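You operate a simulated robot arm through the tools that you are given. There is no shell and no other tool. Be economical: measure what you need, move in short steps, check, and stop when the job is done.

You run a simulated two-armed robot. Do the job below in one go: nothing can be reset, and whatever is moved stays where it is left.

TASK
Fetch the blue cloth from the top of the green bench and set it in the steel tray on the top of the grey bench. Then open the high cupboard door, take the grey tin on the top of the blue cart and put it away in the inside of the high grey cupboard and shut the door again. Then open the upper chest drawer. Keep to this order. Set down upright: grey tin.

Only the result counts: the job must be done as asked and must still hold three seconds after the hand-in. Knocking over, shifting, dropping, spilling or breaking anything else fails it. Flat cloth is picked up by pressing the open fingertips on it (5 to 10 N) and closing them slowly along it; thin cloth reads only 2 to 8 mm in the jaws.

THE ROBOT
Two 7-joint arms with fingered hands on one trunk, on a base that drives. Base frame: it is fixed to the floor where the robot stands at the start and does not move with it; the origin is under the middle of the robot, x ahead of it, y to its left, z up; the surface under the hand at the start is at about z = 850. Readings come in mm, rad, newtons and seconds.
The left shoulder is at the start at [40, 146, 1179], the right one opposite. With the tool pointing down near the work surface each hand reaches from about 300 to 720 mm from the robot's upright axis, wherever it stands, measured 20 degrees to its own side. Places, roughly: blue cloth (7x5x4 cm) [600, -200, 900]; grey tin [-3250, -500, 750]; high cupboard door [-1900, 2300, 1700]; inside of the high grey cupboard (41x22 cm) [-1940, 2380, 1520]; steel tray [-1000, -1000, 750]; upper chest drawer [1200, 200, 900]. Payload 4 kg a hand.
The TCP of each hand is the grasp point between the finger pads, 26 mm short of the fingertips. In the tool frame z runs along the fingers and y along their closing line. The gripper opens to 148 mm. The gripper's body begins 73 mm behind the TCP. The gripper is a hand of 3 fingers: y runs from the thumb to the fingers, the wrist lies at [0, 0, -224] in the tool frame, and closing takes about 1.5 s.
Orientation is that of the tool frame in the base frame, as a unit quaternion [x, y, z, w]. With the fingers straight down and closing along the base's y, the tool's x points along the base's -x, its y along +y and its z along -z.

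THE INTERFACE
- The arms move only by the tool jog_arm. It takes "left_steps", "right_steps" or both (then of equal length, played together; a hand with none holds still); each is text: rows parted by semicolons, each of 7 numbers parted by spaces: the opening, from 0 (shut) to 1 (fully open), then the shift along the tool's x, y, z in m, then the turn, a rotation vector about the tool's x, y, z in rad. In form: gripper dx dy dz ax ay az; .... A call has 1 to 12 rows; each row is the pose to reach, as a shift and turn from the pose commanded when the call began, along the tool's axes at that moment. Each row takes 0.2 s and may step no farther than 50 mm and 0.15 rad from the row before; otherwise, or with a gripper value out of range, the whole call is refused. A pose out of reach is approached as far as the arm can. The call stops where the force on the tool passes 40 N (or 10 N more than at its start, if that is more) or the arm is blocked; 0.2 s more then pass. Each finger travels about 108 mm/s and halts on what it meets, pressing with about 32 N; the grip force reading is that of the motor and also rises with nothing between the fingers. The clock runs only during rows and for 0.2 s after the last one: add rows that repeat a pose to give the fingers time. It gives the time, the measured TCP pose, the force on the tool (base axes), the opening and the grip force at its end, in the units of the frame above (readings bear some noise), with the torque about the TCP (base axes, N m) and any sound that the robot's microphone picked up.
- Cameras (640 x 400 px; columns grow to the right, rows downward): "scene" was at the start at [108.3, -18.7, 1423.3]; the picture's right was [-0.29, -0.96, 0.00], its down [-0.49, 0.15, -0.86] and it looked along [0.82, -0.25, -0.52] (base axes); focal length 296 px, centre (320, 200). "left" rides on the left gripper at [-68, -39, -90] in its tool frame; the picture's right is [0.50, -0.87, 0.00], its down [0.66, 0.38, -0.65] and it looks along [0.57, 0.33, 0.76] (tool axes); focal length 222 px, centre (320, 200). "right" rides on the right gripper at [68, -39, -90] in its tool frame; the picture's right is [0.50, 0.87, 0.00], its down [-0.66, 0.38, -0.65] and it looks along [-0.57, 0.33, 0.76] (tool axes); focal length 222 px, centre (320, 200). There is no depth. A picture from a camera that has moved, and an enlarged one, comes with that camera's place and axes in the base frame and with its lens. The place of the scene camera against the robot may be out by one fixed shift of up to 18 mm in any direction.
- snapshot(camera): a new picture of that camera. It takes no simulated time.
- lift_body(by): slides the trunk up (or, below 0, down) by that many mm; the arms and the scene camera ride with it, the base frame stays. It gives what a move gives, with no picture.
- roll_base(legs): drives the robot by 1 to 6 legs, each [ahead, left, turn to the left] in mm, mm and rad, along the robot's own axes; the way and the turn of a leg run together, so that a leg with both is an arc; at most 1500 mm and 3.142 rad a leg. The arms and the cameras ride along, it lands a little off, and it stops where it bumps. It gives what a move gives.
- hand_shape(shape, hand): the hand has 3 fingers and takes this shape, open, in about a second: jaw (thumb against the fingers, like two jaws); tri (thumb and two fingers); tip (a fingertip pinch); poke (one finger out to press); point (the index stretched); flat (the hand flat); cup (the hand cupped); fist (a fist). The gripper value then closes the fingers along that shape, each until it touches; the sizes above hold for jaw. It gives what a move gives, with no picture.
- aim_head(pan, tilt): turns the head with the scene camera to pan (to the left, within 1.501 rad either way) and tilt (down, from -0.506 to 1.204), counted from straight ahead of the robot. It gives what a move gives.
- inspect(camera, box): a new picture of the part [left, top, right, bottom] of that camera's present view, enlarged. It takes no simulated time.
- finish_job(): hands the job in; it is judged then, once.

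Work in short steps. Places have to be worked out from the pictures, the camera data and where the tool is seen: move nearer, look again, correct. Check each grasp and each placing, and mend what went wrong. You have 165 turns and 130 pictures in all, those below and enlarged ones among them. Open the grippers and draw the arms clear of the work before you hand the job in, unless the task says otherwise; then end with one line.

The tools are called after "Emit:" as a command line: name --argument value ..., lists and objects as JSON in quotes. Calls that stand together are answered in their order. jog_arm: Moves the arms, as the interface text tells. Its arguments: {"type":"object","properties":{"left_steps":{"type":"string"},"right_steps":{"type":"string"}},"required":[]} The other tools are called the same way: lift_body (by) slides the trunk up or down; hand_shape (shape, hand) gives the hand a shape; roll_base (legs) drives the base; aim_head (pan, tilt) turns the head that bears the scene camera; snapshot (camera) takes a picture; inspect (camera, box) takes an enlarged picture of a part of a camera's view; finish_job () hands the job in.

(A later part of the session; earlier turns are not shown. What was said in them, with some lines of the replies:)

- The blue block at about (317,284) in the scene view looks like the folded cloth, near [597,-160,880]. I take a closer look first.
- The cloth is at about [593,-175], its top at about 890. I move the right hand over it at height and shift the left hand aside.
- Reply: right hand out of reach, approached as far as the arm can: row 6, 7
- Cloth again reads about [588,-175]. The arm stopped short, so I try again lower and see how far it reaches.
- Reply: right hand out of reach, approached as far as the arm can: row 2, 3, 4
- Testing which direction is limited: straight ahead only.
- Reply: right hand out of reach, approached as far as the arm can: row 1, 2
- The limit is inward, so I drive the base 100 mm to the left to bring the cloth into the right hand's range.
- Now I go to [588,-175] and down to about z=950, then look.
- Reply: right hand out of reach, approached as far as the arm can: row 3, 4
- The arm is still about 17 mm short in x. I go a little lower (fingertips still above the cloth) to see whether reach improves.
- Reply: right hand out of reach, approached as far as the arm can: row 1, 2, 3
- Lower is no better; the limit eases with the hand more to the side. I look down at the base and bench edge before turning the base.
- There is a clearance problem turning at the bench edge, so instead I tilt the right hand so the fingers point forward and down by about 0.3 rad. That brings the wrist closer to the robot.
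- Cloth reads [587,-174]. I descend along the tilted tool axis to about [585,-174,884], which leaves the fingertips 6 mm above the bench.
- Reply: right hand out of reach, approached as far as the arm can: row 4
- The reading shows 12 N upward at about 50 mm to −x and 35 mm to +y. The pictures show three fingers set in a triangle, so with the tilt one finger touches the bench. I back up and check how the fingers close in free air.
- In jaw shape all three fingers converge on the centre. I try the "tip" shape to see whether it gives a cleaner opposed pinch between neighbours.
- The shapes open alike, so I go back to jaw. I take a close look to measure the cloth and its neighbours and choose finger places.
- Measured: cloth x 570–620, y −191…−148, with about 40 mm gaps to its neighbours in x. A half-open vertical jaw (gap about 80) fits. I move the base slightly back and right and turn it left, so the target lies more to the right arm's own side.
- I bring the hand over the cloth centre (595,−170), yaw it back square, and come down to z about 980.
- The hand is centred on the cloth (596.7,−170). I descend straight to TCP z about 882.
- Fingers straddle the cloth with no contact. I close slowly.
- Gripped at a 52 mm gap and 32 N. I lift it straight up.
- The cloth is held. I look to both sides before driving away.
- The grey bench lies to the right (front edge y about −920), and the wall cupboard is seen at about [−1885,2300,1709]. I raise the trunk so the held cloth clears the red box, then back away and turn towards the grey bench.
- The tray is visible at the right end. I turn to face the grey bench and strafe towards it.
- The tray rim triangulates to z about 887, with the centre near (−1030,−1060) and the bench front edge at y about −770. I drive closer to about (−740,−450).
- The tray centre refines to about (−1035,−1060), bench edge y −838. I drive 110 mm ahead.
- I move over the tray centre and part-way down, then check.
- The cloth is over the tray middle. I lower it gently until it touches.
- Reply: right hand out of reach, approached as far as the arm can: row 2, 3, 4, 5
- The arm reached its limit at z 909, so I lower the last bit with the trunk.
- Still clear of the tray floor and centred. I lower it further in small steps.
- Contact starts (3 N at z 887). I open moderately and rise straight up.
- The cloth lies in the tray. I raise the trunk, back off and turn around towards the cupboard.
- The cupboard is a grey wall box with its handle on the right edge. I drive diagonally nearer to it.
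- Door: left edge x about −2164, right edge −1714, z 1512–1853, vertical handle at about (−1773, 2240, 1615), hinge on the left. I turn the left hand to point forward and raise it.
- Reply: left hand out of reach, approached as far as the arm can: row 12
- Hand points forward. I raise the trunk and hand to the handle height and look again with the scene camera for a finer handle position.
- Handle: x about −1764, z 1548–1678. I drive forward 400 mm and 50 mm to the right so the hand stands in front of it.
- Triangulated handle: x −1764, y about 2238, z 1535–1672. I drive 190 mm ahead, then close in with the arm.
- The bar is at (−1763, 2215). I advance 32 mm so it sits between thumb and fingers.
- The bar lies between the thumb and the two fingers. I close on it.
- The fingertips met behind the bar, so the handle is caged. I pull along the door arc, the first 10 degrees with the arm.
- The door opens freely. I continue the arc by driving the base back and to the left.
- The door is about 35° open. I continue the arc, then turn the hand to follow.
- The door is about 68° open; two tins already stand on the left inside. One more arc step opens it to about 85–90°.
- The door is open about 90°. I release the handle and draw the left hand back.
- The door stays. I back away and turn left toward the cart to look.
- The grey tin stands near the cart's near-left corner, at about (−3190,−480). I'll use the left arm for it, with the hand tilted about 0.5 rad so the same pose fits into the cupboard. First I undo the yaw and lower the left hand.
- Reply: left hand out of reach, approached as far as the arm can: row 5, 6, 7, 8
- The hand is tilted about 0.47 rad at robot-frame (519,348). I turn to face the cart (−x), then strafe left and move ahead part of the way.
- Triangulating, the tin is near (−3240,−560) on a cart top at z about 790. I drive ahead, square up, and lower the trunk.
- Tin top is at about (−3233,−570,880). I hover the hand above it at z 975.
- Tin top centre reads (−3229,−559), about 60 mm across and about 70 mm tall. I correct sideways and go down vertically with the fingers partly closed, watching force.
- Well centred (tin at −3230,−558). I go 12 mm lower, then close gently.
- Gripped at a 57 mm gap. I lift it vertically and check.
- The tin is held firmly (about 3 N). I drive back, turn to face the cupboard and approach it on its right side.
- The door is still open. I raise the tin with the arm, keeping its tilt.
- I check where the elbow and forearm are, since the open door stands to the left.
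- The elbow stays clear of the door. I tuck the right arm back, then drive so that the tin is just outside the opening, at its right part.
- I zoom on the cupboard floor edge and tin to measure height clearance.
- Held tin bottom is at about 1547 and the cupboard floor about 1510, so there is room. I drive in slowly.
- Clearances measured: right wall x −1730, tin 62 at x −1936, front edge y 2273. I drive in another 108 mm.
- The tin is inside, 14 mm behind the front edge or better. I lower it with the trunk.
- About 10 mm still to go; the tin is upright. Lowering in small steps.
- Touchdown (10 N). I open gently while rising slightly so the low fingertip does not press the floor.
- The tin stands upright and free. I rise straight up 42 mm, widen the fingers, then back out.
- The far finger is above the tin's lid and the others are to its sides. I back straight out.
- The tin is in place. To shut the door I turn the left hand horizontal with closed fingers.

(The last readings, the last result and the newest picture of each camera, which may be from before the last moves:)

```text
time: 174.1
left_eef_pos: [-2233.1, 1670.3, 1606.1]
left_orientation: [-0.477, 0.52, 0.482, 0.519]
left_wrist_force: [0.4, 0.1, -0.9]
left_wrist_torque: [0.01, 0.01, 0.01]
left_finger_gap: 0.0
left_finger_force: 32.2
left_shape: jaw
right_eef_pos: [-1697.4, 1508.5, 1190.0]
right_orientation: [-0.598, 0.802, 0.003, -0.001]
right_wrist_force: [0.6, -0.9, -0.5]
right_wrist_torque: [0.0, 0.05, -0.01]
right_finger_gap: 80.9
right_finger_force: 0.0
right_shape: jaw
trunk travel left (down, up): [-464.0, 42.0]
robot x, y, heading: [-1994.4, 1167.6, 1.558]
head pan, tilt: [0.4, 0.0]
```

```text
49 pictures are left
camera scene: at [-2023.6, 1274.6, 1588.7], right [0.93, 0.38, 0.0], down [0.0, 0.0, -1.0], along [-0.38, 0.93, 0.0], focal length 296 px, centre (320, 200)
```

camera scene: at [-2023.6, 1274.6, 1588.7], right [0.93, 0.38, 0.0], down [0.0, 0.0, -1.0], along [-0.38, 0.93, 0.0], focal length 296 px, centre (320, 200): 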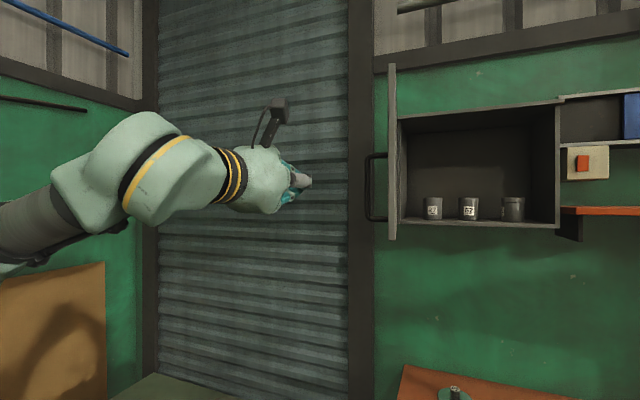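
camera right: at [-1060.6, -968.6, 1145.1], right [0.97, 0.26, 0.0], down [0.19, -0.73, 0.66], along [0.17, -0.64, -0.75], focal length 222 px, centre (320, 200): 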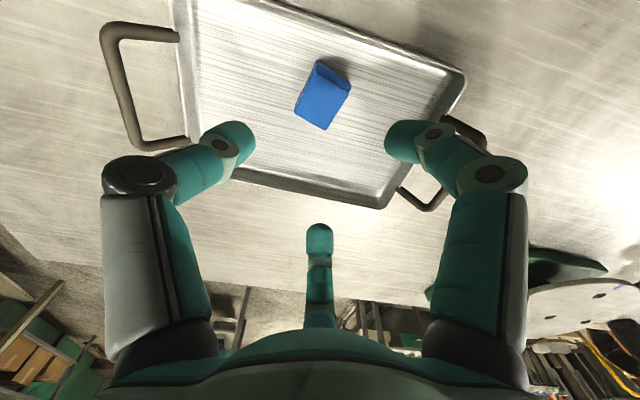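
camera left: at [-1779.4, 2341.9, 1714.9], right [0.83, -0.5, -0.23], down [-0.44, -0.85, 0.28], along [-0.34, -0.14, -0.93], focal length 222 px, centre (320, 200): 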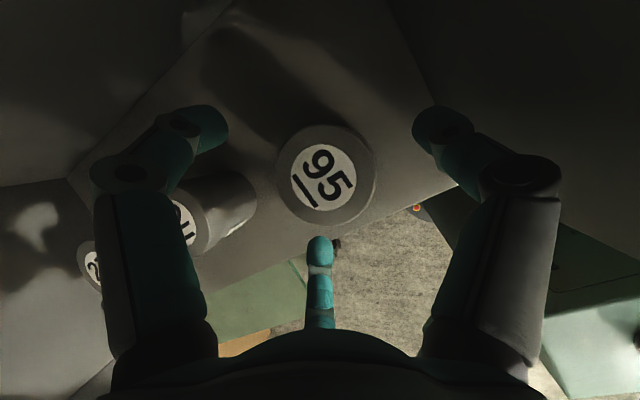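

The door stands about 81° open, its free edge near (−2100,1831). I move the closed hand to the outside of that edge and sweep it right, following the arc.

Emit:
roll_base --legs '[[157, 0, 0]]'

Emit:
snapshot --camera "left"

Emit:
snapshot --camera "scene"

```text
time: 175.5
left_eef_pos: [-2229.2, 1823.3, 1607.8]
left_orientation: [-0.477, 0.52, 0.482, 0.521]
left_wrist_force: [-0.2, 0.0, -0.4]
left_wrist_torque: [-0.02, 0.03, 0.01]
left_finger_gap: 0.0
left_finger_force: 32.2
left_shape: jaw
right_eef_pos: [-1694.3, 1660.8, 1190.8]
right_orientation: [-0.597, 0.802, 0.004, 0.001]
right_wrist_force: [0.6, -0.6, -0.3]
right_wrist_torque: [0.03, -0.01, -0.01]
right_finger_gap: 81.0
right_finger_force: 0.1
right_shape: jaw
trunk travel left (down, up): [-464.0, 42.0]
robot x, y, heading: [-1988.8, 1323.3, 1.552]
head pan, tilt: [0.4, 0.0]
```

```text
48 pictures are left
camera left: at [-2197.4, 1730.4, 1674.4], right [0.86, -0.07, -0.5], down [-0.43, -0.62, -0.66], along [-0.27, 0.78, -0.56], focal length 222 px, centre (320, 200)
```

left: 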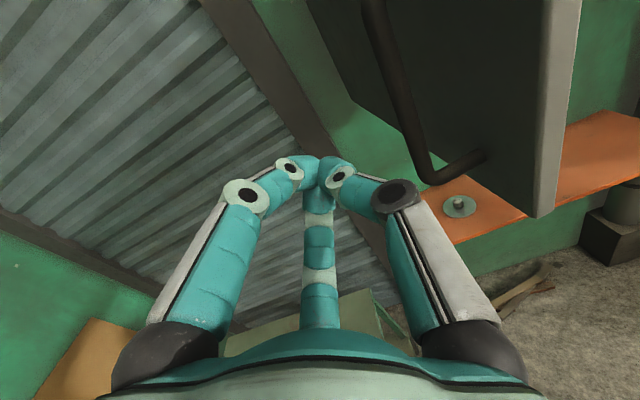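

```text
47 pictures are left
camera scene: at [-2021.6, 1427.6, 1589.0], right [0.93, 0.37, 0.0], down [0.0, 0.0, -1.0], along [-0.37, 0.93, 0.0], focal length 296 px, centre (320, 200)
```

scene: 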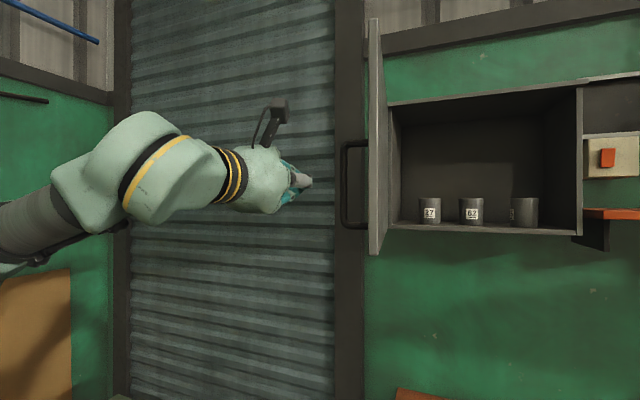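

Position is good, outside the door and short of the handle. I sweep right along the arc.

Emit:
roll_base --legs '[[0, -110, 0], [15, -70, 0], [30, -70, 0]]'

Emit:
snapshot --camera "left"

Emit:
snapshot --camera "scene"

```text
time: 178.0
left_eef_pos: [-2001.4, 1862.0, 1604.3]
left_orientation: [-0.479, 0.514, 0.479, 0.526]
left_wrist_force: [-1.3, -0.7, 0.5]
left_wrist_torque: [0.01, 0.01, -0.1]
left_finger_gap: 0.1
left_finger_force: 32.2
left_shape: jaw
right_eef_pos: [-1459.7, 1700.6, 1196.4]
right_orientation: [-0.597, 0.802, 0.001, 0.006]
right_wrist_force: [-0.9, -0.6, 0.0]
right_wrist_torque: [0.03, -0.09, 0.04]
right_finger_gap: 80.9
right_finger_force: 0.2
right_shape: jaw
trunk travel left (down, up): [-464.0, 42.0]
robot x, y, heading: [-1742.8, 1357.1, 1.556]
head pan, tilt: [0.4, 0.0]
```

```text
46 pictures are left
camera left: at [-1970.4, 1768.5, 1672.6], right [0.87, -0.07, -0.49], down [-0.42, -0.62, -0.66], along [-0.26, 0.79, -0.56], focal length 222 px, centre (320, 200)
```

left: 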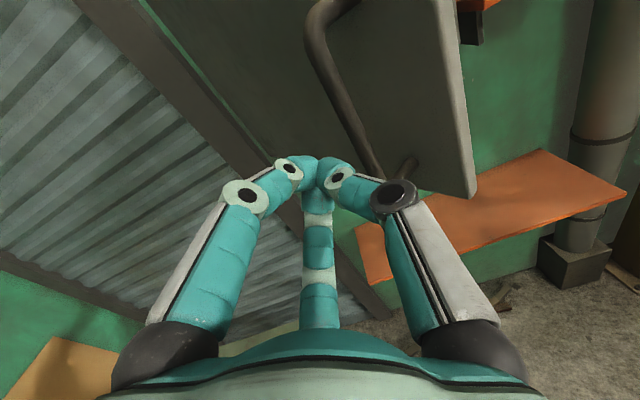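

```text
45 pictures are left
camera scene: at [-1792.3, 1465.9, 1588.6], right [0.93, 0.37, 0.01], down [0.01, 0.0, -1.0], along [-0.37, 0.93, 0.0], focal length 296 px, centre (320, 200)
```

scene: 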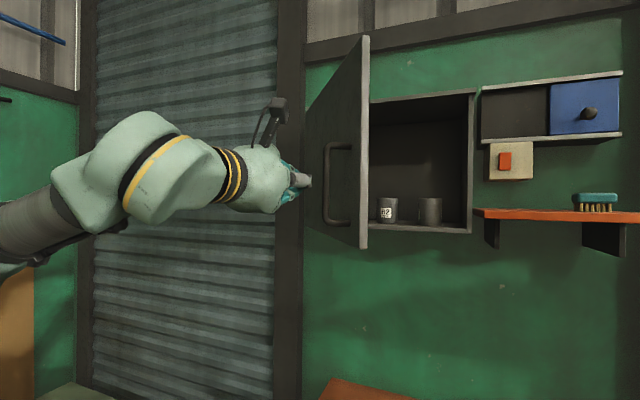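

The door is about 54° open; the hand presses against the handle's outer side. I shift left and push forward on the door face between hinge and handle.

Emit:
roll_base --legs '[[-10, 50, 0], [250, 0, 0], [60, -35, 0]]'

Emit:
snapshot --camera "scene"

Emit:
snapshot --camera "left"

```text
time: 181.0
left_eef_pos: [-2001.3, 2162.4, 1611.0]
left_orientation: [-0.476, 0.516, 0.482, 0.524]
left_wrist_force: [-1.1, -1.6, 0.2]
left_wrist_torque: [-0.03, 0.02, -0.02]
left_finger_gap: 0.1
left_finger_force: 32.2
left_shape: jaw
right_eef_pos: [-1461.5, 2001.9, 1194.8]
right_orientation: [-0.597, 0.802, 0.004, 0.004]
right_wrist_force: [0.5, 0.3, 0.8]
right_wrist_torque: [0.04, -0.01, 0.01]
right_finger_gap: 81.2
right_finger_force: 0.0
right_shape: jaw
trunk travel left (down, up): [-464.0, 42.0]
robot x, y, heading: [-1753.5, 1668.3, 1.551]
head pan, tilt: [0.4, 0.0]
```

```text
44 pictures are left
camera scene: at [-1791.5, 1766.4, 1589.4], right [0.93, 0.37, 0.01], down [0.0, 0.01, -1.0], along [-0.37, 0.93, 0.01], focal length 296 px, centre (320, 200)
```

scene: 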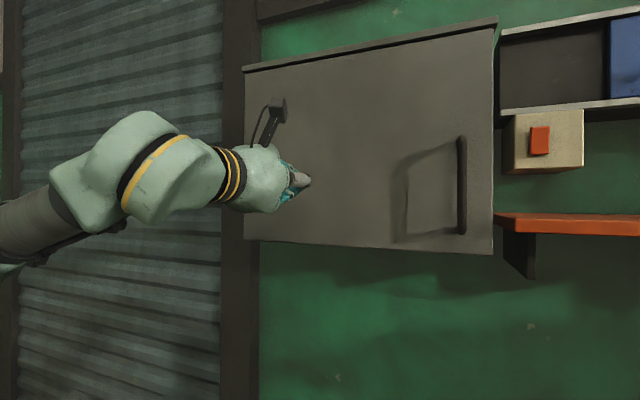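

```text
43 pictures are left
camera left: at [-1969.1, 2068.2, 1676.6], right [0.86, -0.06, -0.5], down [-0.43, -0.61, -0.67], along [-0.26, 0.79, -0.56], focal length 222 px, centre (320, 200)
```

left: 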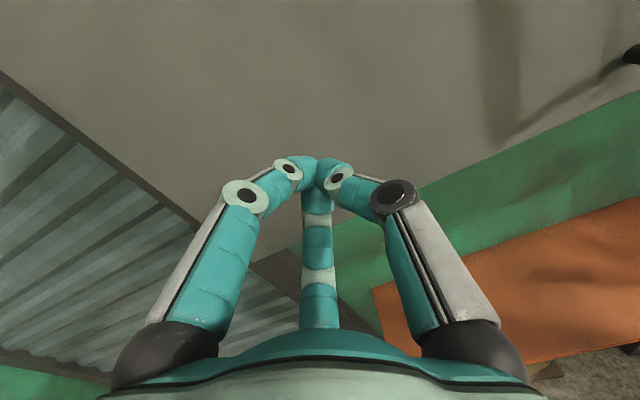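

The door looks shut already. I zoom in on its free edge to confirm.

Emit:
inspect --camera "scene" --box '[400, 0, 560, 280]'

```text
1.43 times, centred on (480, 140) of scene
camera zoom: at [-1791.5, 1766.4, 1589.4], right [0.93, 0.37, 0.01], down [0.0, 0.01, -1.0], along [-0.37, 0.93, 0.01], focal length 423 px, centre (91, 286)
```

zoom: 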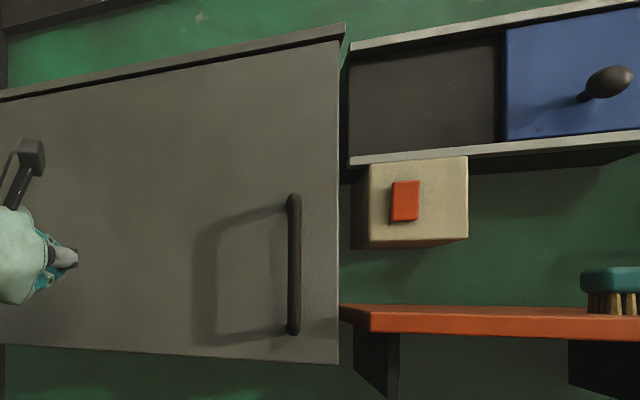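

Edge height in the picture matches the closed position. I push lightly forward with the arm to make sure it is fully shut.

Emit:
jog_arm --left_steps "0 0 0 0.02 0 0 0; 0 0 0 0.04 0 0 0; 0 0 0 0.055 0 0 0; 0 0 0 0.065 0 0 0; 0 0 0 0.072 0 0 0"

```text
time: 182.1
left_eef_pos: [-1991.1, 2223.9, 1612.2]
left_orientation: [-0.475, 0.516, 0.482, 0.526]
left_wrist_force: [-4.2, -38.7, -7.9]
left_wrist_torque: [-0.27, -0.04, 0.28]
left_finger_gap: 0.0
left_finger_force: 31.9
left_shape: jaw
right_eef_pos: [-1461.6, 2001.8, 1193.2]
right_orientation: [-0.599, 0.8, 0.005, 0.003]
right_wrist_force: [-0.6, 0.5, 0.1]
right_wrist_torque: [0.0, 0.02, 0.01]
right_finger_gap: 81.0
right_finger_force: 0.1
right_shape: jaw
trunk travel left (down, up): [-464.0, 42.0]
robot x, y, heading: [-1754.4, 1664.5, 1.559]
head pan, tilt: [0.4, 0.0]
stopped in row 5 (left hand): the force on the tool passed its limit at 47 N (the readings are from after the stop); the commanded pose is now the measured one
```

It meets firm resistance at y about 2250, so the door is shut. I back away and verify.

Emit:
jog_arm --left_steps "0 0 0 -0.03 0 0 0; 0 0 0 -0.07 0 0 0"

Emit:
roll_base --legs '[[-700, 0, 0]]'

Emit:
snapshot --camera "scene"

```text
time: 182.7
left_eef_pos: [-1999.5, 2168.5, 1607.3]
left_orientation: [-0.477, 0.517, 0.481, 0.523]
left_wrist_force: [-0.4, -0.8, 0.4]
left_wrist_torque: [-0.03, 0.0, 0.01]
left_finger_gap: 0.0
left_finger_force: 32.1
left_shape: jaw
right_eef_pos: [-1459.6, 2007.3, 1192.7]
right_orientation: [-0.597, 0.802, 0.004, 0.001]
right_wrist_force: [0.0, -0.1, -0.1]
right_wrist_torque: [0.0, -0.01, -0.04]
right_finger_gap: 80.7
right_finger_force: 0.1
right_shape: jaw
trunk travel left (down, up): [-464.0, 42.0]
robot x, y, heading: [-1753.9, 1663.7, 1.559]
head pan, tilt: [0.4, 0.0]
```

```text
time: 186.5
left_eef_pos: [-2009.3, 1479.8, 1605.3]
left_orientation: [-0.478, 0.519, 0.48, 0.522]
left_wrist_force: [0.3, 0.6, 0.2]
left_wrist_torque: [-0.02, 0.0, -0.05]
left_finger_gap: 0.1
left_finger_force: 32.4
left_shape: jaw
right_eef_pos: [-1469.9, 1316.7, 1190.1]
right_orientation: [-0.597, 0.802, 0.002, 0.0]
right_wrist_force: [-0.4, 0.1, -0.4]
right_wrist_torque: [-0.03, -0.05, 0.03]
right_finger_gap: 80.9
right_finger_force: 0.0
right_shape: jaw
trunk travel left (down, up): [-464.0, 42.0]
robot x, y, heading: [-1764.0, 968.5, 1.553]
head pan, tilt: [0.4, 0.0]
```

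```text
41 pictures are left
camera scene: at [-1797.9, 1085.2, 1588.5], right [0.93, 0.37, 0.0], down [0.0, 0.0, -1.0], along [-0.37, 0.93, 0.0], focal length 296 px, centre (320, 200)
```

scene: 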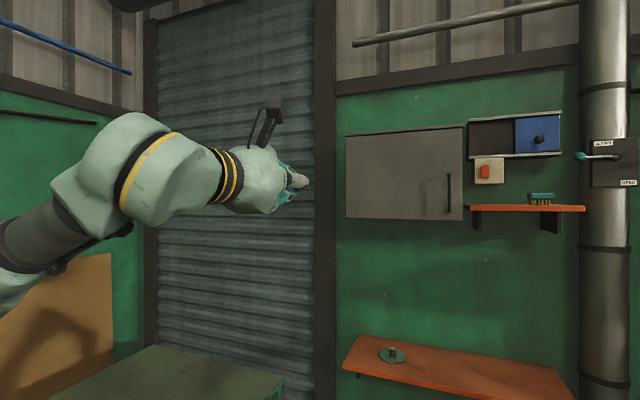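

The door is shut with the tin inside. Next is the chest on the green bench (grey box near (1200,200)). I drive back along the bench's left side and look.

Emit:
roll_base --legs '[[0, 0, -1.553], [1450, 0, 0]]'

Emit:
aim_head --pan -0.3 --tilt 0.3

Emit:
snapshot --camera "scene"

```text
time: 197.6
left_eef_pos: [203.4, 1294.8, 1604.6]
left_orientation: [0.01, 0.705, -0.01, 0.709]
left_wrist_force: [0.1, -0.6, -0.4]
left_wrist_torque: [-0.03, -0.01, -0.02]
left_finger_gap: 0.0
left_finger_force: 31.9
left_shape: jaw
right_eef_pos: [72.5, 748.5, 1190.6]
right_orientation: [0.116, 0.993, 0.001, 0.001]
right_wrist_force: [-0.1, -0.6, -0.2]
right_wrist_torque: [-0.02, 0.0, 0.02]
right_finger_gap: 80.6
right_finger_force: 0.0
right_shape: jaw
trunk travel left (down, up): [-464.0, 42.0]
robot x, y, heading: [-291.5, 1024.4, 0.037]
head pan, tilt: [0.4, 0.0]
```

```text
time: 198.6
left_eef_pos: [204.7, 1294.0, 1604.7]
left_orientation: [0.009, 0.706, -0.009, 0.709]
left_wrist_force: [-0.5, 0.6, 0.6]
left_wrist_torque: [0.02, -0.01, -0.02]
left_finger_gap: 0.2
left_finger_force: 31.9
left_shape: jaw
right_eef_pos: [74.6, 748.4, 1191.9]
right_orientation: [0.116, 0.993, 0.001, 0.002]
right_wrist_force: [-0.6, 0.7, -0.7]
right_wrist_torque: [0.01, -0.03, 0.01]
right_finger_gap: 80.7
right_finger_force: 0.1
right_shape: jaw
trunk travel left (down, up): [-464.0, 42.0]
robot x, y, heading: [-284.6, 1022.6, 0.043]
head pan, tilt: [-0.3, 0.3]
```

```text
40 pictures are left
camera scene: at [-175.0, 1007.5, 1561.0], right [-0.26, -0.97, 0.0], down [-0.29, 0.08, -0.96], along [0.92, -0.25, -0.3], focal length 296 px, centre (320, 200)
```

scene: 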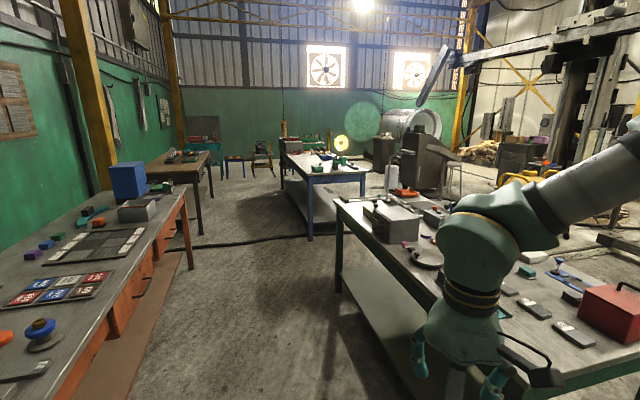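

I zoom on the chest to find which side has the drawers.

Emit:
inspect --camera "scene" --box '[330, 170, 470, 280]'

```text
3.64 times, centred on (400, 225) of scene
camera zoom: at [-175.0, 1007.5, 1561.0], right [-0.26, -0.97, 0.0], down [-0.29, 0.08, -0.96], along [0.92, -0.25, -0.3], focal length 1076 px, centre (29, 109)
```

zoom: 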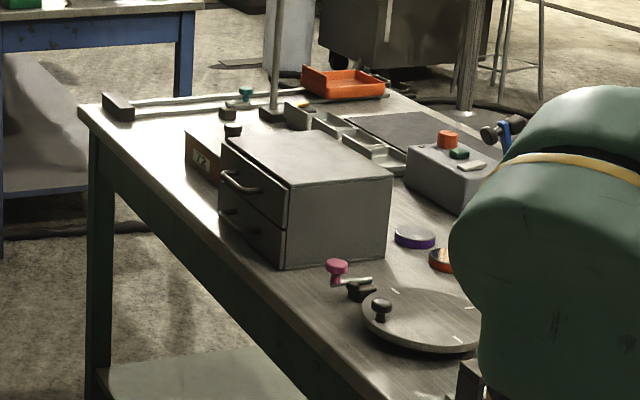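

The chest has two drawers facing +y, the upper handle being at about (1215,285,940). I drive along the bench and turn to face it.

Emit:
roll_base --legs '[[1230, -140, 0], [0, 0, -1.61]]'

Emit:
lift_body --by -330

Emit:
aim_head --pan 0.2 --tilt 0.45

Emit:
snapshot --camera "scene"

```text
time: 209.0
left_eef_pos: [1239.0, 432.1, 1605.1]
left_orientation: [-0.516, -0.481, 0.519, -0.483]
left_wrist_force: [-0.6, -0.6, -0.1]
left_wrist_torque: [-0.01, 0.03, -0.01]
left_finger_gap: 0.1
left_finger_force: 32.1
left_shape: jaw
right_eef_pos: [698.2, 587.7, 1191.8]
right_orientation: [0.798, 0.602, -0.001, 0.003]
right_wrist_force: [0.3, 0.5, 0.6]
right_wrist_torque: [0.0, 0.01, 0.0]
right_finger_gap: 80.7
right_finger_force: 0.0
right_shape: jaw
trunk travel left (down, up): [-464.0, 42.0]
robot x, y, heading: [984.6, 931.6, -1.574]
head pan, tilt: [-0.3, 0.3]
```

```text
time: 212.2
left_eef_pos: [1237.9, 431.0, 1275.2]
left_orientation: [-0.516, -0.481, 0.519, -0.483]
left_wrist_force: [0.1, 0.4, 0.7]
left_wrist_torque: [0.01, -0.01, 0.0]
left_finger_gap: 0.1
left_finger_force: 32.7
left_shape: jaw
right_eef_pos: [698.2, 587.2, 860.1]
right_orientation: [0.798, 0.602, -0.001, 0.003]
right_wrist_force: [0.1, 0.3, -0.4]
right_wrist_torque: [-0.01, 0.0, 0.02]
right_finger_gap: 80.8
right_finger_force: 0.1
right_shape: jaw
trunk travel left (down, up): [-134.0, 372.0]
robot x, y, heading: [991.6, 936.4, -1.576]
head pan, tilt: [-0.3, 0.3]
```

```text
time: 213.2
left_eef_pos: [1237.8, 431.8, 1275.1]
left_orientation: [-0.516, -0.481, 0.519, -0.483]
left_wrist_force: [0.0, 0.3, 0.0]
left_wrist_torque: [0.0, 0.0, -0.02]
left_finger_gap: 0.0
left_finger_force: 32.3
left_shape: jaw
right_eef_pos: [697.9, 587.8, 860.3]
right_orientation: [0.798, 0.603, -0.001, 0.002]
right_wrist_force: [0.3, 0.1, 0.9]
right_wrist_torque: [-0.02, 0.04, -0.03]
right_finger_gap: 81.2
right_finger_force: 0.0
right_shape: jaw
trunk travel left (down, up): [-134.0, 372.0]
robot x, y, heading: [991.3, 934.5, -1.576]
head pan, tilt: [0.201, 0.45]
```

```text
38 pictures are left
camera scene: at [1008.4, 832.1, 1216.5], right [-0.98, -0.19, 0.0], down [-0.08, 0.43, -0.9], along [0.17, -0.88, -0.44], focal length 296 px, centre (320, 200)
```

scene: 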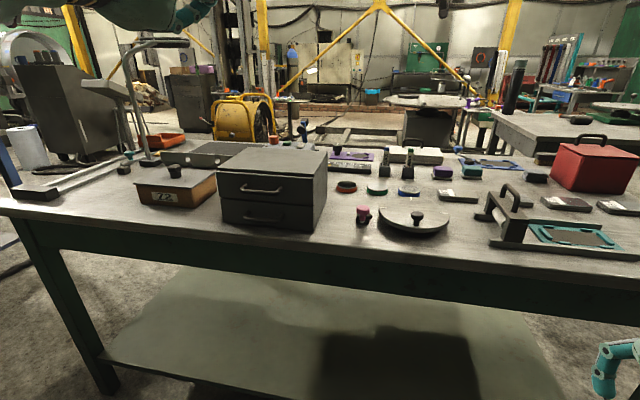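

Handle about (1240, 300, 955). I raise the right hand out of the way and roll the left hand by 90° (thumb down) while lowering it.

Emit:
jog_arm --left_steps "0 0.01 0 0 0 0 0.143; 0 0.025 0 0 0 0 0.286; 0 0.04 0 0 0 0 0.428; 0 0.055 0 0 0 0 0.571; 0.1 0.07 0 0 0 0 0.714; 0.2 0.085 0 0 0 0 0.857; 0.3 0.1 0 0 0 0 1.0; 0.4 0.115 0 0 0 0 1.142; 0.5 0.13 0 0 0 0 1.285; 0.5 0.145 0 0 0 0 1.428; 0.5 0.16 0 0 0 0 1.571" --right_steps "0.55 0 0 -0.02 0 0 0; 0.55 0 0 -0.045 0 0 0; 0.55 0 0 -0.07 0 0 0; 0.55 0 0 -0.095 0 0 0; 0.55 0 0 -0.12 0 0 0; 0.55 0 0 -0.145 0 0 0; 0.55 0 0 -0.17 0 0 0; 0.55 0 0 -0.195 0 0 0; 0.55 0 0 -0.22 0 0 0; 0.55 0 0 -0.25 0 0 0; 0.55 0 0 -0.27 0 0 0"

Emit:
snapshot --camera "left"

```text
time: 215.6
left_eef_pos: [1291.4, 443.5, 1126.0]
left_orientation: [0.704, -0.026, -0.024, 0.709]
left_wrist_force: [-0.4, 0.3, 0.4]
left_wrist_torque: [-0.01, 0.01, -0.03]
left_finger_gap: 73.9
left_finger_force: 0.0
left_shape: jaw
left hand out of reach, approached as far as the arm can: row 9, 10, 11
right_eef_pos: [697.9, 590.8, 1133.1]
right_orientation: [0.798, 0.603, 0.0, 0.002]
right_wrist_force: [0.8, 0.0, -0.9]
right_wrist_torque: [0.02, 0.0, -0.03]
right_finger_gap: 80.9
right_finger_force: 0.1
right_shape: jaw
trunk travel left (down, up): [-134.0, 372.0]
robot x, y, heading: [991.7, 935.0, -1.577]
head pan, tilt: [0.201, 0.45]
```

```text
37 pictures are left
camera left: at [1230.3, 538.8, 1086.4], right [0.5, -0.04, -0.86], down [0.7, 0.61, 0.38], along [0.51, -0.79, 0.33], focal length 222 px, centre (320, 200)
```

left: 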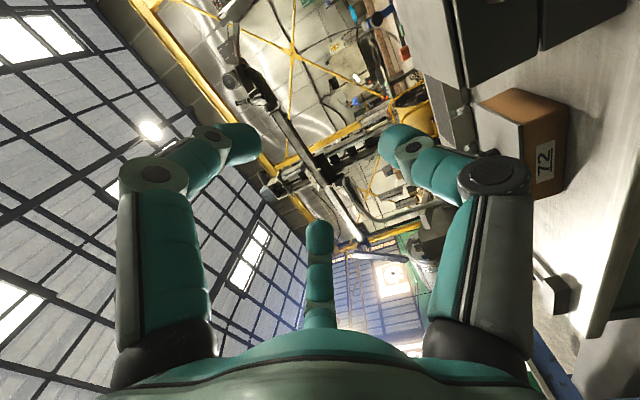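

Orientation reached. I lower the trunk and look at the handle from the left camera and scene.

Emit:
lift_body --by -130

Emit:
snapshot --camera "left"

Emit:
snapshot --camera "scene"

```text
time: 217.2
left_eef_pos: [1291.1, 443.0, 996.0]
left_orientation: [0.705, -0.024, -0.025, 0.709]
left_wrist_force: [-0.5, -0.2, -0.7]
left_wrist_torque: [0.03, -0.02, 0.01]
left_finger_gap: 73.8
left_finger_force: 0.0
left_shape: jaw
right_eef_pos: [697.6, 589.8, 1002.9]
right_orientation: [0.798, 0.602, 0.0, 0.004]
right_wrist_force: [0.7, -0.1, -0.2]
right_wrist_torque: [-0.05, 0.01, 0.01]
right_finger_gap: 81.1
right_finger_force: 0.0
right_shape: jaw
trunk travel left (down, up): [-4.0, 502.0]
robot x, y, heading: [985.6, 935.0, -1.577]
head pan, tilt: [0.201, 0.45]
```

```text
36 pictures are left
camera left: at [1230.2, 538.2, 957.2], right [0.5, -0.04, -0.87], down [0.7, 0.61, 0.37], along [0.51, -0.79, 0.33], focal length 222 px, centre (320, 200)
```

left: 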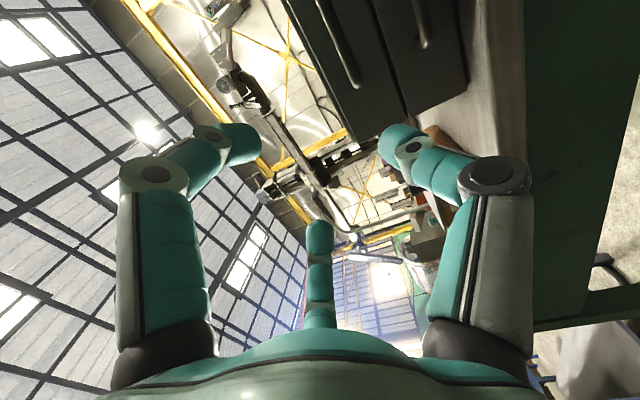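

```text
35 pictures are left
camera scene: at [1008.5, 832.3, 1087.2], right [-0.98, -0.19, 0.0], down [-0.08, 0.43, -0.9], along [0.17, -0.88, -0.44], focal length 296 px, centre (320, 200)
```

scene: 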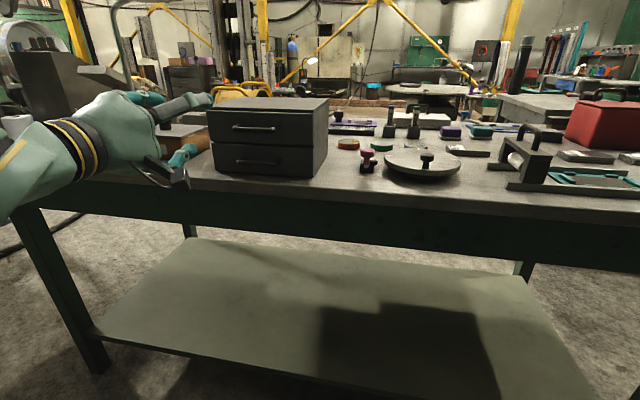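

Upper bar is at z about 956, its +x end near 1270, centre about x 1225, y 300–350. I strafe right, lower the hand to z 968 and look again.

Emit:
roll_base --legs '[[0, -64, 0]]'

Emit:
jog_arm --left_steps "0.5 0 -0.01 0 0 0 0; 0.5 0 -0.02 0 0 0 0; 0.5 0 -0.028 0 0 0 0"

Emit:
snapshot --camera "left"

```text
time: 218.1
left_eef_pos: [1226.3, 443.8, 995.8]
left_orientation: [0.705, -0.026, -0.025, 0.708]
left_wrist_force: [-0.1, -0.4, 0.0]
left_wrist_torque: [0.04, 0.03, 0.03]
left_finger_gap: 73.8
left_finger_force: 0.1
left_shape: jaw
right_eef_pos: [632.0, 590.6, 1002.3]
right_orientation: [0.798, 0.603, 0.0, 0.003]
right_wrist_force: [-0.5, 0.6, -0.2]
right_wrist_torque: [-0.02, -0.02, -0.01]
right_finger_gap: 80.9
right_finger_force: 0.0
right_shape: jaw
trunk travel left (down, up): [-4.0, 502.0]
robot x, y, heading: [922.1, 934.7, -1.576]
head pan, tilt: [0.201, 0.45]
```

```text
time: 218.9
left_eef_pos: [1238.4, 445.2, 976.3]
left_orientation: [0.708, -0.027, -0.028, 0.705]
left_wrist_force: [0.1, -0.3, -0.3]
left_wrist_torque: [0.03, 0.03, -0.03]
left_finger_gap: 73.7
left_finger_force: 0.1
left_shape: jaw
left hand out of reach, approached as far as the arm can: row 1, 2, 3
right_eef_pos: [633.6, 590.2, 1002.2]
right_orientation: [0.798, 0.602, 0.0, 0.003]
right_wrist_force: [0.2, 0.3, -0.9]
right_wrist_torque: [0.02, 0.03, -0.03]
right_finger_gap: 81.1
right_finger_force: 0.0
right_shape: jaw
trunk travel left (down, up): [-4.0, 502.0]
robot x, y, heading: [922.1, 934.8, -1.574]
head pan, tilt: [0.201, 0.45]
```

```text
34 pictures are left
camera left: at [1178.0, 541.1, 938.0], right [0.5, -0.04, -0.87], down [0.71, 0.6, 0.38], along [0.51, -0.8, 0.32], focal length 222 px, centre (320, 200)
```

left: 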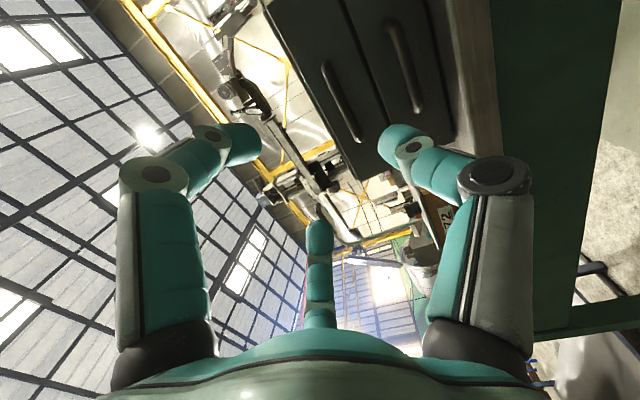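

Bar runs x 1196–1278 at z about 955, y about 298. The hand is aligned (TCP 1238, z 976). I drive ahead 110 mm and look.

Emit:
roll_base --legs '[[110, 0, 0]]'

Emit:
snapshot --camera "left"

Emit:
inspect --camera "scene" --box '[100, 60, 360, 220]'

```text
time: 220.2
left_eef_pos: [1237.9, 333.1, 976.8]
left_orientation: [0.708, -0.027, -0.028, 0.706]
left_wrist_force: [-1.1, -1.2, 0.5]
left_wrist_torque: [0.0, 0.01, 0.0]
left_finger_gap: 73.4
left_finger_force: 0.1
left_shape: jaw
right_eef_pos: [633.1, 476.7, 1002.9]
right_orientation: [0.797, 0.603, 0.001, 0.003]
right_wrist_force: [-0.2, -1.1, 0.2]
right_wrist_torque: [0.0, 0.01, -0.03]
right_finger_gap: 80.8
right_finger_force: 0.0
right_shape: jaw
trunk travel left (down, up): [-4.0, 502.0]
robot x, y, heading: [923.2, 825.5, -1.574]
head pan, tilt: [0.201, 0.45]
```

```text
33 pictures are left
camera left: at [1176.9, 427.5, 938.2], right [0.5, -0.04, -0.87], down [0.7, 0.6, 0.38], along [0.51, -0.8, 0.33], focal length 222 px, centre (320, 200)
```

left: 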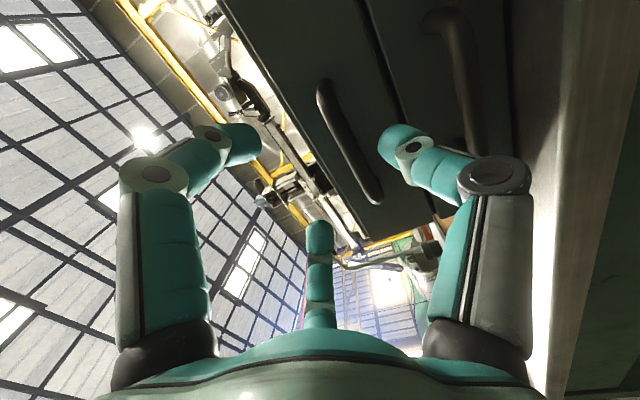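

```text
2.46 times, centred on (230, 140) of scene
camera zoom: at [943.6, 718.2, 1087.0], right [-0.98, -0.2, 0.0], down [-0.08, 0.43, -0.9], along [0.18, -0.88, -0.44], focal length 728 px, centre (542, 348)
```

zoom: 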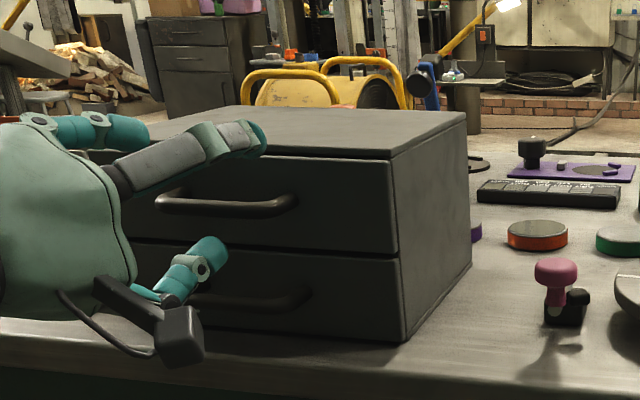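

Finger above and thumb below the upper bar (bar y about 291). I advance 40 mm.

Emit:
roll_base --legs '[[40, 0, 0]]'

Emit:
snapshot --camera "left"

```text
time: 221.2
left_eef_pos: [1236.7, 298.0, 975.3]
left_orientation: [0.708, -0.027, -0.028, 0.705]
left_wrist_force: [-0.2, -0.2, 0.3]
left_wrist_torque: [0.01, 0.03, -0.01]
left_finger_gap: 74.0
left_finger_force: 0.0
left_shape: jaw
right_eef_pos: [632.2, 439.1, 1002.4]
right_orientation: [0.798, 0.603, 0.0, 0.002]
right_wrist_force: [0.0, 0.4, -0.1]
right_wrist_torque: [-0.01, -0.03, -0.05]
right_finger_gap: 80.9
right_finger_force: 0.1
right_shape: jaw
trunk travel left (down, up): [-4.0, 502.0]
robot x, y, heading: [921.9, 786.2, -1.574]
head pan, tilt: [0.201, 0.45]
stopped in leg 1: the force on the tool passed its limit at 49 N (the readings are from after the stop); the commanded pose is now the measured one
```

```text
31 pictures are left
camera left: at [1176.7, 393.6, 938.1], right [0.5, -0.04, -0.87], down [0.71, 0.6, 0.38], along [0.51, -0.8, 0.32], focal length 222 px, centre (320, 200)
```

left: 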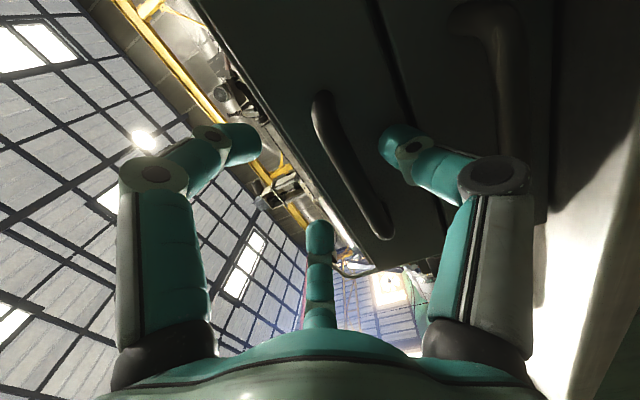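

The tips touched the drawer face (tip y about 272). I back off 4 mm with the base and close on the bar.

Emit:
roll_base --legs '[[-5, 0, 0]]'

Emit:
jog_arm --left_steps "0.4 0 0 0 0 0 0; 0.3 0 0 0 0 0 0; 0.2 0 0 0 0 0 0; 0.1 0 0 0 0 0 0; 0 0 0 0 0 0 0; 0 0 0 0 0 0 0; 0 0 0 0 0 0 0; 0 0 0 0 0 0 0"

Emit:
snapshot --camera "left"

Emit:
inspect --camera "scene" --box '[60, 60, 320, 220]'

```text
time: 221.9
left_eef_pos: [1237.6, 302.7, 975.8]
left_orientation: [0.707, -0.027, -0.028, 0.706]
left_wrist_force: [-0.2, 0.4, -1.2]
left_wrist_torque: [0.0, 0.01, 0.03]
left_finger_gap: 73.8
left_finger_force: 0.0
left_shape: jaw
right_eef_pos: [632.1, 442.6, 1002.2]
right_orientation: [0.797, 0.603, 0.001, 0.001]
right_wrist_force: [-0.3, -0.1, 0.4]
right_wrist_torque: [0.0, 0.05, 0.02]
right_finger_gap: 80.8
right_finger_force: 0.0
right_shape: jaw
trunk travel left (down, up): [-4.0, 502.0]
robot x, y, heading: [924.8, 787.8, -1.572]
head pan, tilt: [0.201, 0.45]
```

```text
time: 223.7
left_eef_pos: [1238.4, 301.2, 971.4]
left_orientation: [0.71, -0.026, -0.03, 0.703]
left_wrist_force: [-0.8, -1.9, -23.0]
left_wrist_torque: [-0.02, 0.02, -0.01]
left_finger_gap: 7.3
left_finger_force: 32.0
left_shape: jaw
right_eef_pos: [635.0, 440.8, 1001.7]
right_orientation: [0.798, 0.603, 0.0, 0.001]
right_wrist_force: [0.3, 0.8, -0.3]
right_wrist_torque: [-0.01, 0.01, -0.02]
right_finger_gap: 80.9
right_finger_force: 0.0
right_shape: jaw
trunk travel left (down, up): [-4.0, 502.0]
robot x, y, heading: [922.8, 788.6, -1.569]
head pan, tilt: [0.201, 0.45]
```

```text
30 pictures are left
camera left: at [1177.1, 396.2, 935.2], right [0.5, -0.03, -0.87], down [0.71, 0.6, 0.38], along [0.51, -0.8, 0.32], focal length 222 px, centre (320, 200)
```

left: 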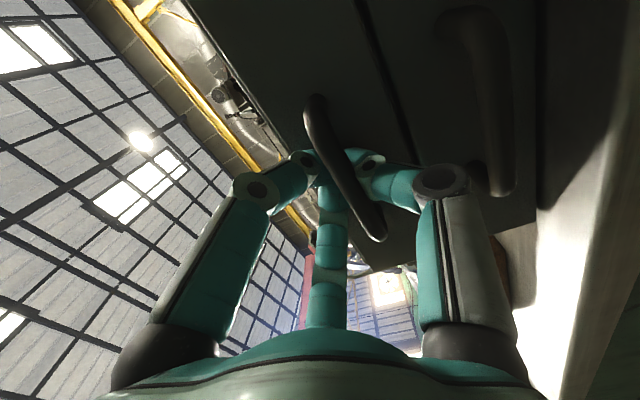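

```text
2.46 times, centred on (190, 140) of scene
camera zoom: at [944.6, 684.4, 1086.8], right [-0.98, -0.2, 0.0], down [-0.09, 0.43, -0.9], along [0.18, -0.88, -0.44], focal length 728 px, centre (640, 348)
```

zoom: 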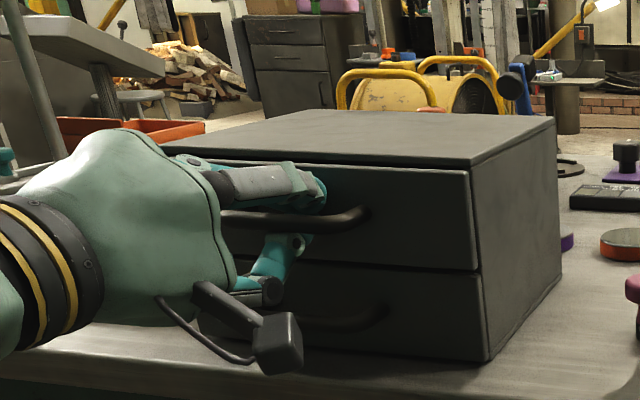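

The bar is held (gap 7 mm). I relieve the vertical load slightly, then pull by driving back.

Emit:
lift_body --by -4

Emit:
roll_base --legs '[[-50, 0, 0]]'

Emit:
inspect --camera "scene" --box '[60, 60, 320, 220]'

```text
time: 224.2
left_eef_pos: [1237.6, 300.7, 971.4]
left_orientation: [0.708, -0.026, -0.029, 0.705]
left_wrist_force: [-1.9, -1.4, -16.2]
left_wrist_torque: [-0.01, 0.05, 0.01]
left_finger_gap: 7.3
left_finger_force: 32.1
left_shape: jaw
right_eef_pos: [634.1, 442.5, 998.7]
right_orientation: [0.798, 0.603, 0.0, 0.0]
right_wrist_force: [0.4, 1.9, -0.3]
right_wrist_torque: [0.02, 0.0, 0.03]
right_finger_gap: 80.9
right_finger_force: 0.1
right_shape: jaw
trunk travel left (down, up): [0.0, 506.0]
robot x, y, heading: [924.9, 789.6, -1.571]
head pan, tilt: [0.201, 0.45]
```

```text
time: 225.1
left_eef_pos: [1238.1, 351.6, 971.2]
left_orientation: [0.708, -0.026, -0.029, 0.705]
left_wrist_force: [-2.6, 0.5, -16.0]
left_wrist_torque: [0.03, 0.02, -0.01]
left_finger_gap: 6.9
left_finger_force: 31.8
left_shape: jaw
right_eef_pos: [634.0, 491.4, 999.7]
right_orientation: [0.798, 0.603, 0.001, 0.002]
right_wrist_force: [-0.3, 0.5, -0.1]
right_wrist_torque: [-0.05, -0.03, 0.01]
right_finger_gap: 81.3
right_finger_force: 0.0
right_shape: jaw
trunk travel left (down, up): [0.0, 506.0]
robot x, y, heading: [924.6, 837.0, -1.577]
head pan, tilt: [0.201, 0.45]
```

```text
2.46 times, centred on (190, 140) of scene
camera zoom: at [944.5, 735.5, 1083.4], right [-0.98, -0.2, 0.0], down [-0.09, 0.43, -0.9], along [0.18, -0.88, -0.44], focal length 728 px, centre (640, 348)
```

zoom: 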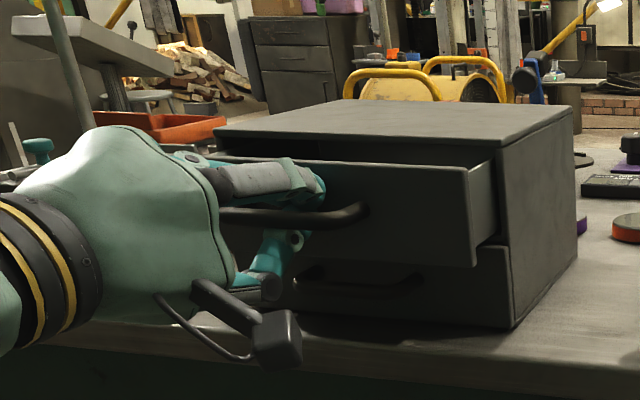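

The drawer slides open freely. I pull further, watching the force.

Emit:
roll_base --legs '[[-60, 0, 0]]'

Emit:
inspect --camera "scene" --box '[60, 60, 320, 220]'

```text
time: 226.1
left_eef_pos: [1238.7, 412.6, 971.7]
left_orientation: [0.709, -0.027, -0.028, 0.704]
left_wrist_force: [-2.4, -0.3, -13.3]
left_wrist_torque: [-0.04, 0.06, 0.01]
left_finger_gap: 6.0
left_finger_force: 32.1
left_shape: jaw
right_eef_pos: [633.6, 552.5, 999.5]
right_orientation: [0.797, 0.604, 0.001, 0.002]
right_wrist_force: [-0.1, 1.0, -1.2]
right_wrist_torque: [-0.02, 0.0, -0.03]
right_finger_gap: 80.7
right_finger_force: 0.1
right_shape: jaw
trunk travel left (down, up): [0.0, 506.0]
robot x, y, heading: [922.1, 900.0, -1.573]
head pan, tilt: [0.201, 0.45]
```

```text
2.46 times, centred on (190, 140) of scene
camera zoom: at [944.4, 796.0, 1083.4], right [-0.98, -0.2, 0.0], down [-0.09, 0.43, -0.9], along [0.18, -0.88, -0.44], focal length 728 px, centre (640, 348)
```

zoom: 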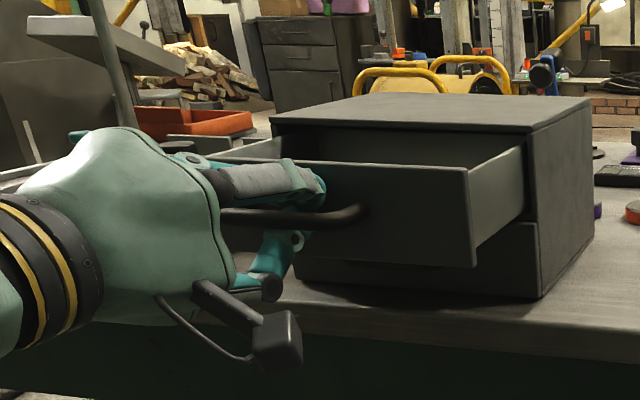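

Open about 110 mm with no resistance. I pull another 35 mm.

Emit:
roll_base --legs '[[-35, 0, 0]]'

Emit:
inspect --camera "scene" --box '[60, 60, 320, 220]'

```text
time: 227.0
left_eef_pos: [1238.6, 429.9, 965.3]
left_orientation: [0.715, -0.024, -0.029, 0.698]
left_wrist_force: [-1.4, -16.9, -0.2]
left_wrist_torque: [-0.23, 0.04, 0.01]
left_finger_gap: 3.7
left_finger_force: 32.4
left_shape: jaw
right_eef_pos: [631.9, 575.8, 998.0]
right_orientation: [0.798, 0.603, 0.0, 0.002]
right_wrist_force: [-0.3, -0.3, -0.9]
right_wrist_torque: [-0.02, -0.04, 0.01]
right_finger_gap: 80.8
right_finger_force: 0.0
right_shape: jaw
trunk travel left (down, up): [0.0, 506.0]
robot x, y, heading: [922.8, 921.3, -1.581]
head pan, tilt: [0.201, 0.45]
stopped in leg 1: the force on the tool passed its limit at 62 N (the readings are from after the stop); the commanded pose is now the measured one
```

```text
2.46 times, centred on (190, 140) of scene
camera zoom: at [943.7, 818.5, 1083.2], right [-0.98, -0.2, 0.0], down [-0.09, 0.43, -0.9], along [0.18, -0.88, -0.44], focal length 728 px, centre (640, 348)
```

zoom: 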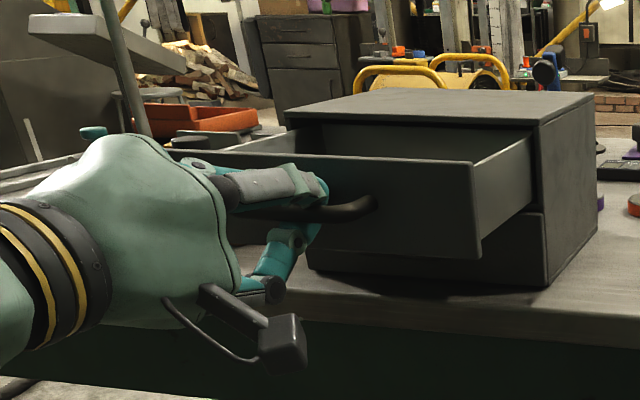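

The drawer hit its stop at about 125 mm, so it is fully open. I release and draw back.

Emit:
jog_arm --left_steps "0.15 0 0 0 0 0 0; 0.3 0 0 0 0 0 0; 0.45 0 0 0 0 0 0; 0.5 0 0 0 0 0 0; 0.5 0 0 0 0 0 0; 0.5 0 0 0 0 0 0"

Emit:
snapshot --camera "left"

```text
time: 228.4
left_eef_pos: [1238.6, 433.8, 966.7]
left_orientation: [0.714, -0.024, -0.029, 0.7]
left_wrist_force: [0.3, 0.0, 0.0]
left_wrist_torque: [0.0, 0.05, -0.01]
left_finger_gap: 73.2
left_finger_force: 0.1
left_shape: jaw
right_eef_pos: [632.4, 577.8, 997.0]
right_orientation: [0.798, 0.603, 0.0, 0.003]
right_wrist_force: [0.5, 0.0, -0.5]
right_wrist_torque: [0.01, -0.02, -0.04]
right_finger_gap: 80.9
right_finger_force: 0.1
right_shape: jaw
trunk travel left (down, up): [0.0, 506.0]
robot x, y, heading: [927.6, 920.5, -1.574]
head pan, tilt: [0.201, 0.45]
```

```text
25 pictures are left
camera left: at [1177.3, 529.4, 930.5], right [0.49, -0.02, -0.87], down [0.7, 0.6, 0.39], along [0.51, -0.8, 0.31], focal length 222 px, centre (320, 200)
```

left: 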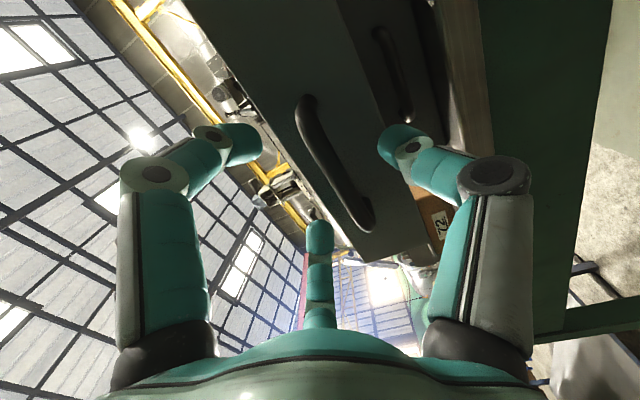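

Fingers are free of the bar. I back the base straight away and check the drawer and the bench.

Emit:
roll_base --legs '[[-200, 0, 0]]'

Emit:
snapshot --camera "scene"

```text
time: 230.0
left_eef_pos: [1239.2, 631.2, 968.0]
left_orientation: [0.714, -0.025, -0.029, 0.699]
left_wrist_force: [0.1, -0.5, 0.4]
left_wrist_torque: [0.0, -0.02, -0.02]
left_finger_gap: 73.4
left_finger_force: 0.1
left_shape: jaw
right_eef_pos: [634.1, 774.6, 998.9]
right_orientation: [0.797, 0.604, -0.001, 0.003]
right_wrist_force: [-0.2, 0.9, -0.3]
right_wrist_torque: [-0.01, -0.01, 0.0]
right_finger_gap: 80.9
right_finger_force: 0.1
right_shape: jaw
trunk travel left (down, up): [0.0, 506.0]
robot x, y, heading: [925.3, 1120.0, -1.573]
head pan, tilt: [0.201, 0.45]
```

```text
24 pictures are left
camera scene: at [944.3, 1018.2, 1083.6], right [-0.98, -0.2, 0.0], down [-0.09, 0.43, -0.9], along [0.18, -0.88, -0.43], focal length 296 px, centre (320, 200)
```

scene: 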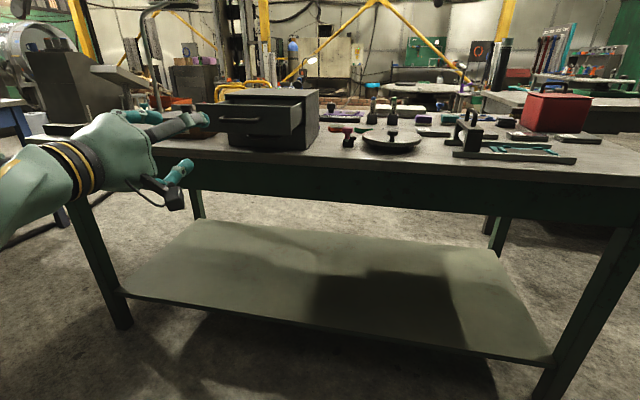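

The upper drawer stays open and nothing else moved. I open both grippers fully, then hand in.

Emit:
jog_arm --left_steps "1 0 0 -0.02 0 0 0; 1 0 0 -0.02 0 0 0; 1 0 0 -0.02 0 0 0" --right_steps "1 0 0 0 0 0 0; 1 0 0 0 0 0 0; 1 0 0 0 0 0 0"

Emit:
finish_job

```text
time: 230.8
left_eef_pos: [1241.1, 650.3, 967.8]
left_orientation: [0.713, -0.024, -0.028, 0.7]
left_wrist_force: [-0.8, 0.2, 0.9]
left_wrist_torque: [0.0, -0.01, -0.02]
left_finger_gap: 147.6
left_finger_force: 0.1
left_shape: jaw
right_eef_pos: [633.0, 774.4, 999.2]
right_orientation: [0.797, 0.604, 0.0, 0.002]
right_wrist_force: [-0.8, -0.3, 0.3]
right_wrist_torque: [0.0, -0.02, -0.03]
right_finger_gap: 147.9
right_finger_force: 0.1
right_shape: jaw
trunk travel left (down, up): [0.0, 506.0]
robot x, y, heading: [922.3, 1117.6, -1.574]
head pan, tilt: [0.201, 0.45]
```

```text
The job is handed in.
```

I handed the job in: the blue cloth is in the steel tray, the grey tin stands upright in the cupboard with the door shut, and the upper chest drawer is open to its stop at about 125 mm.
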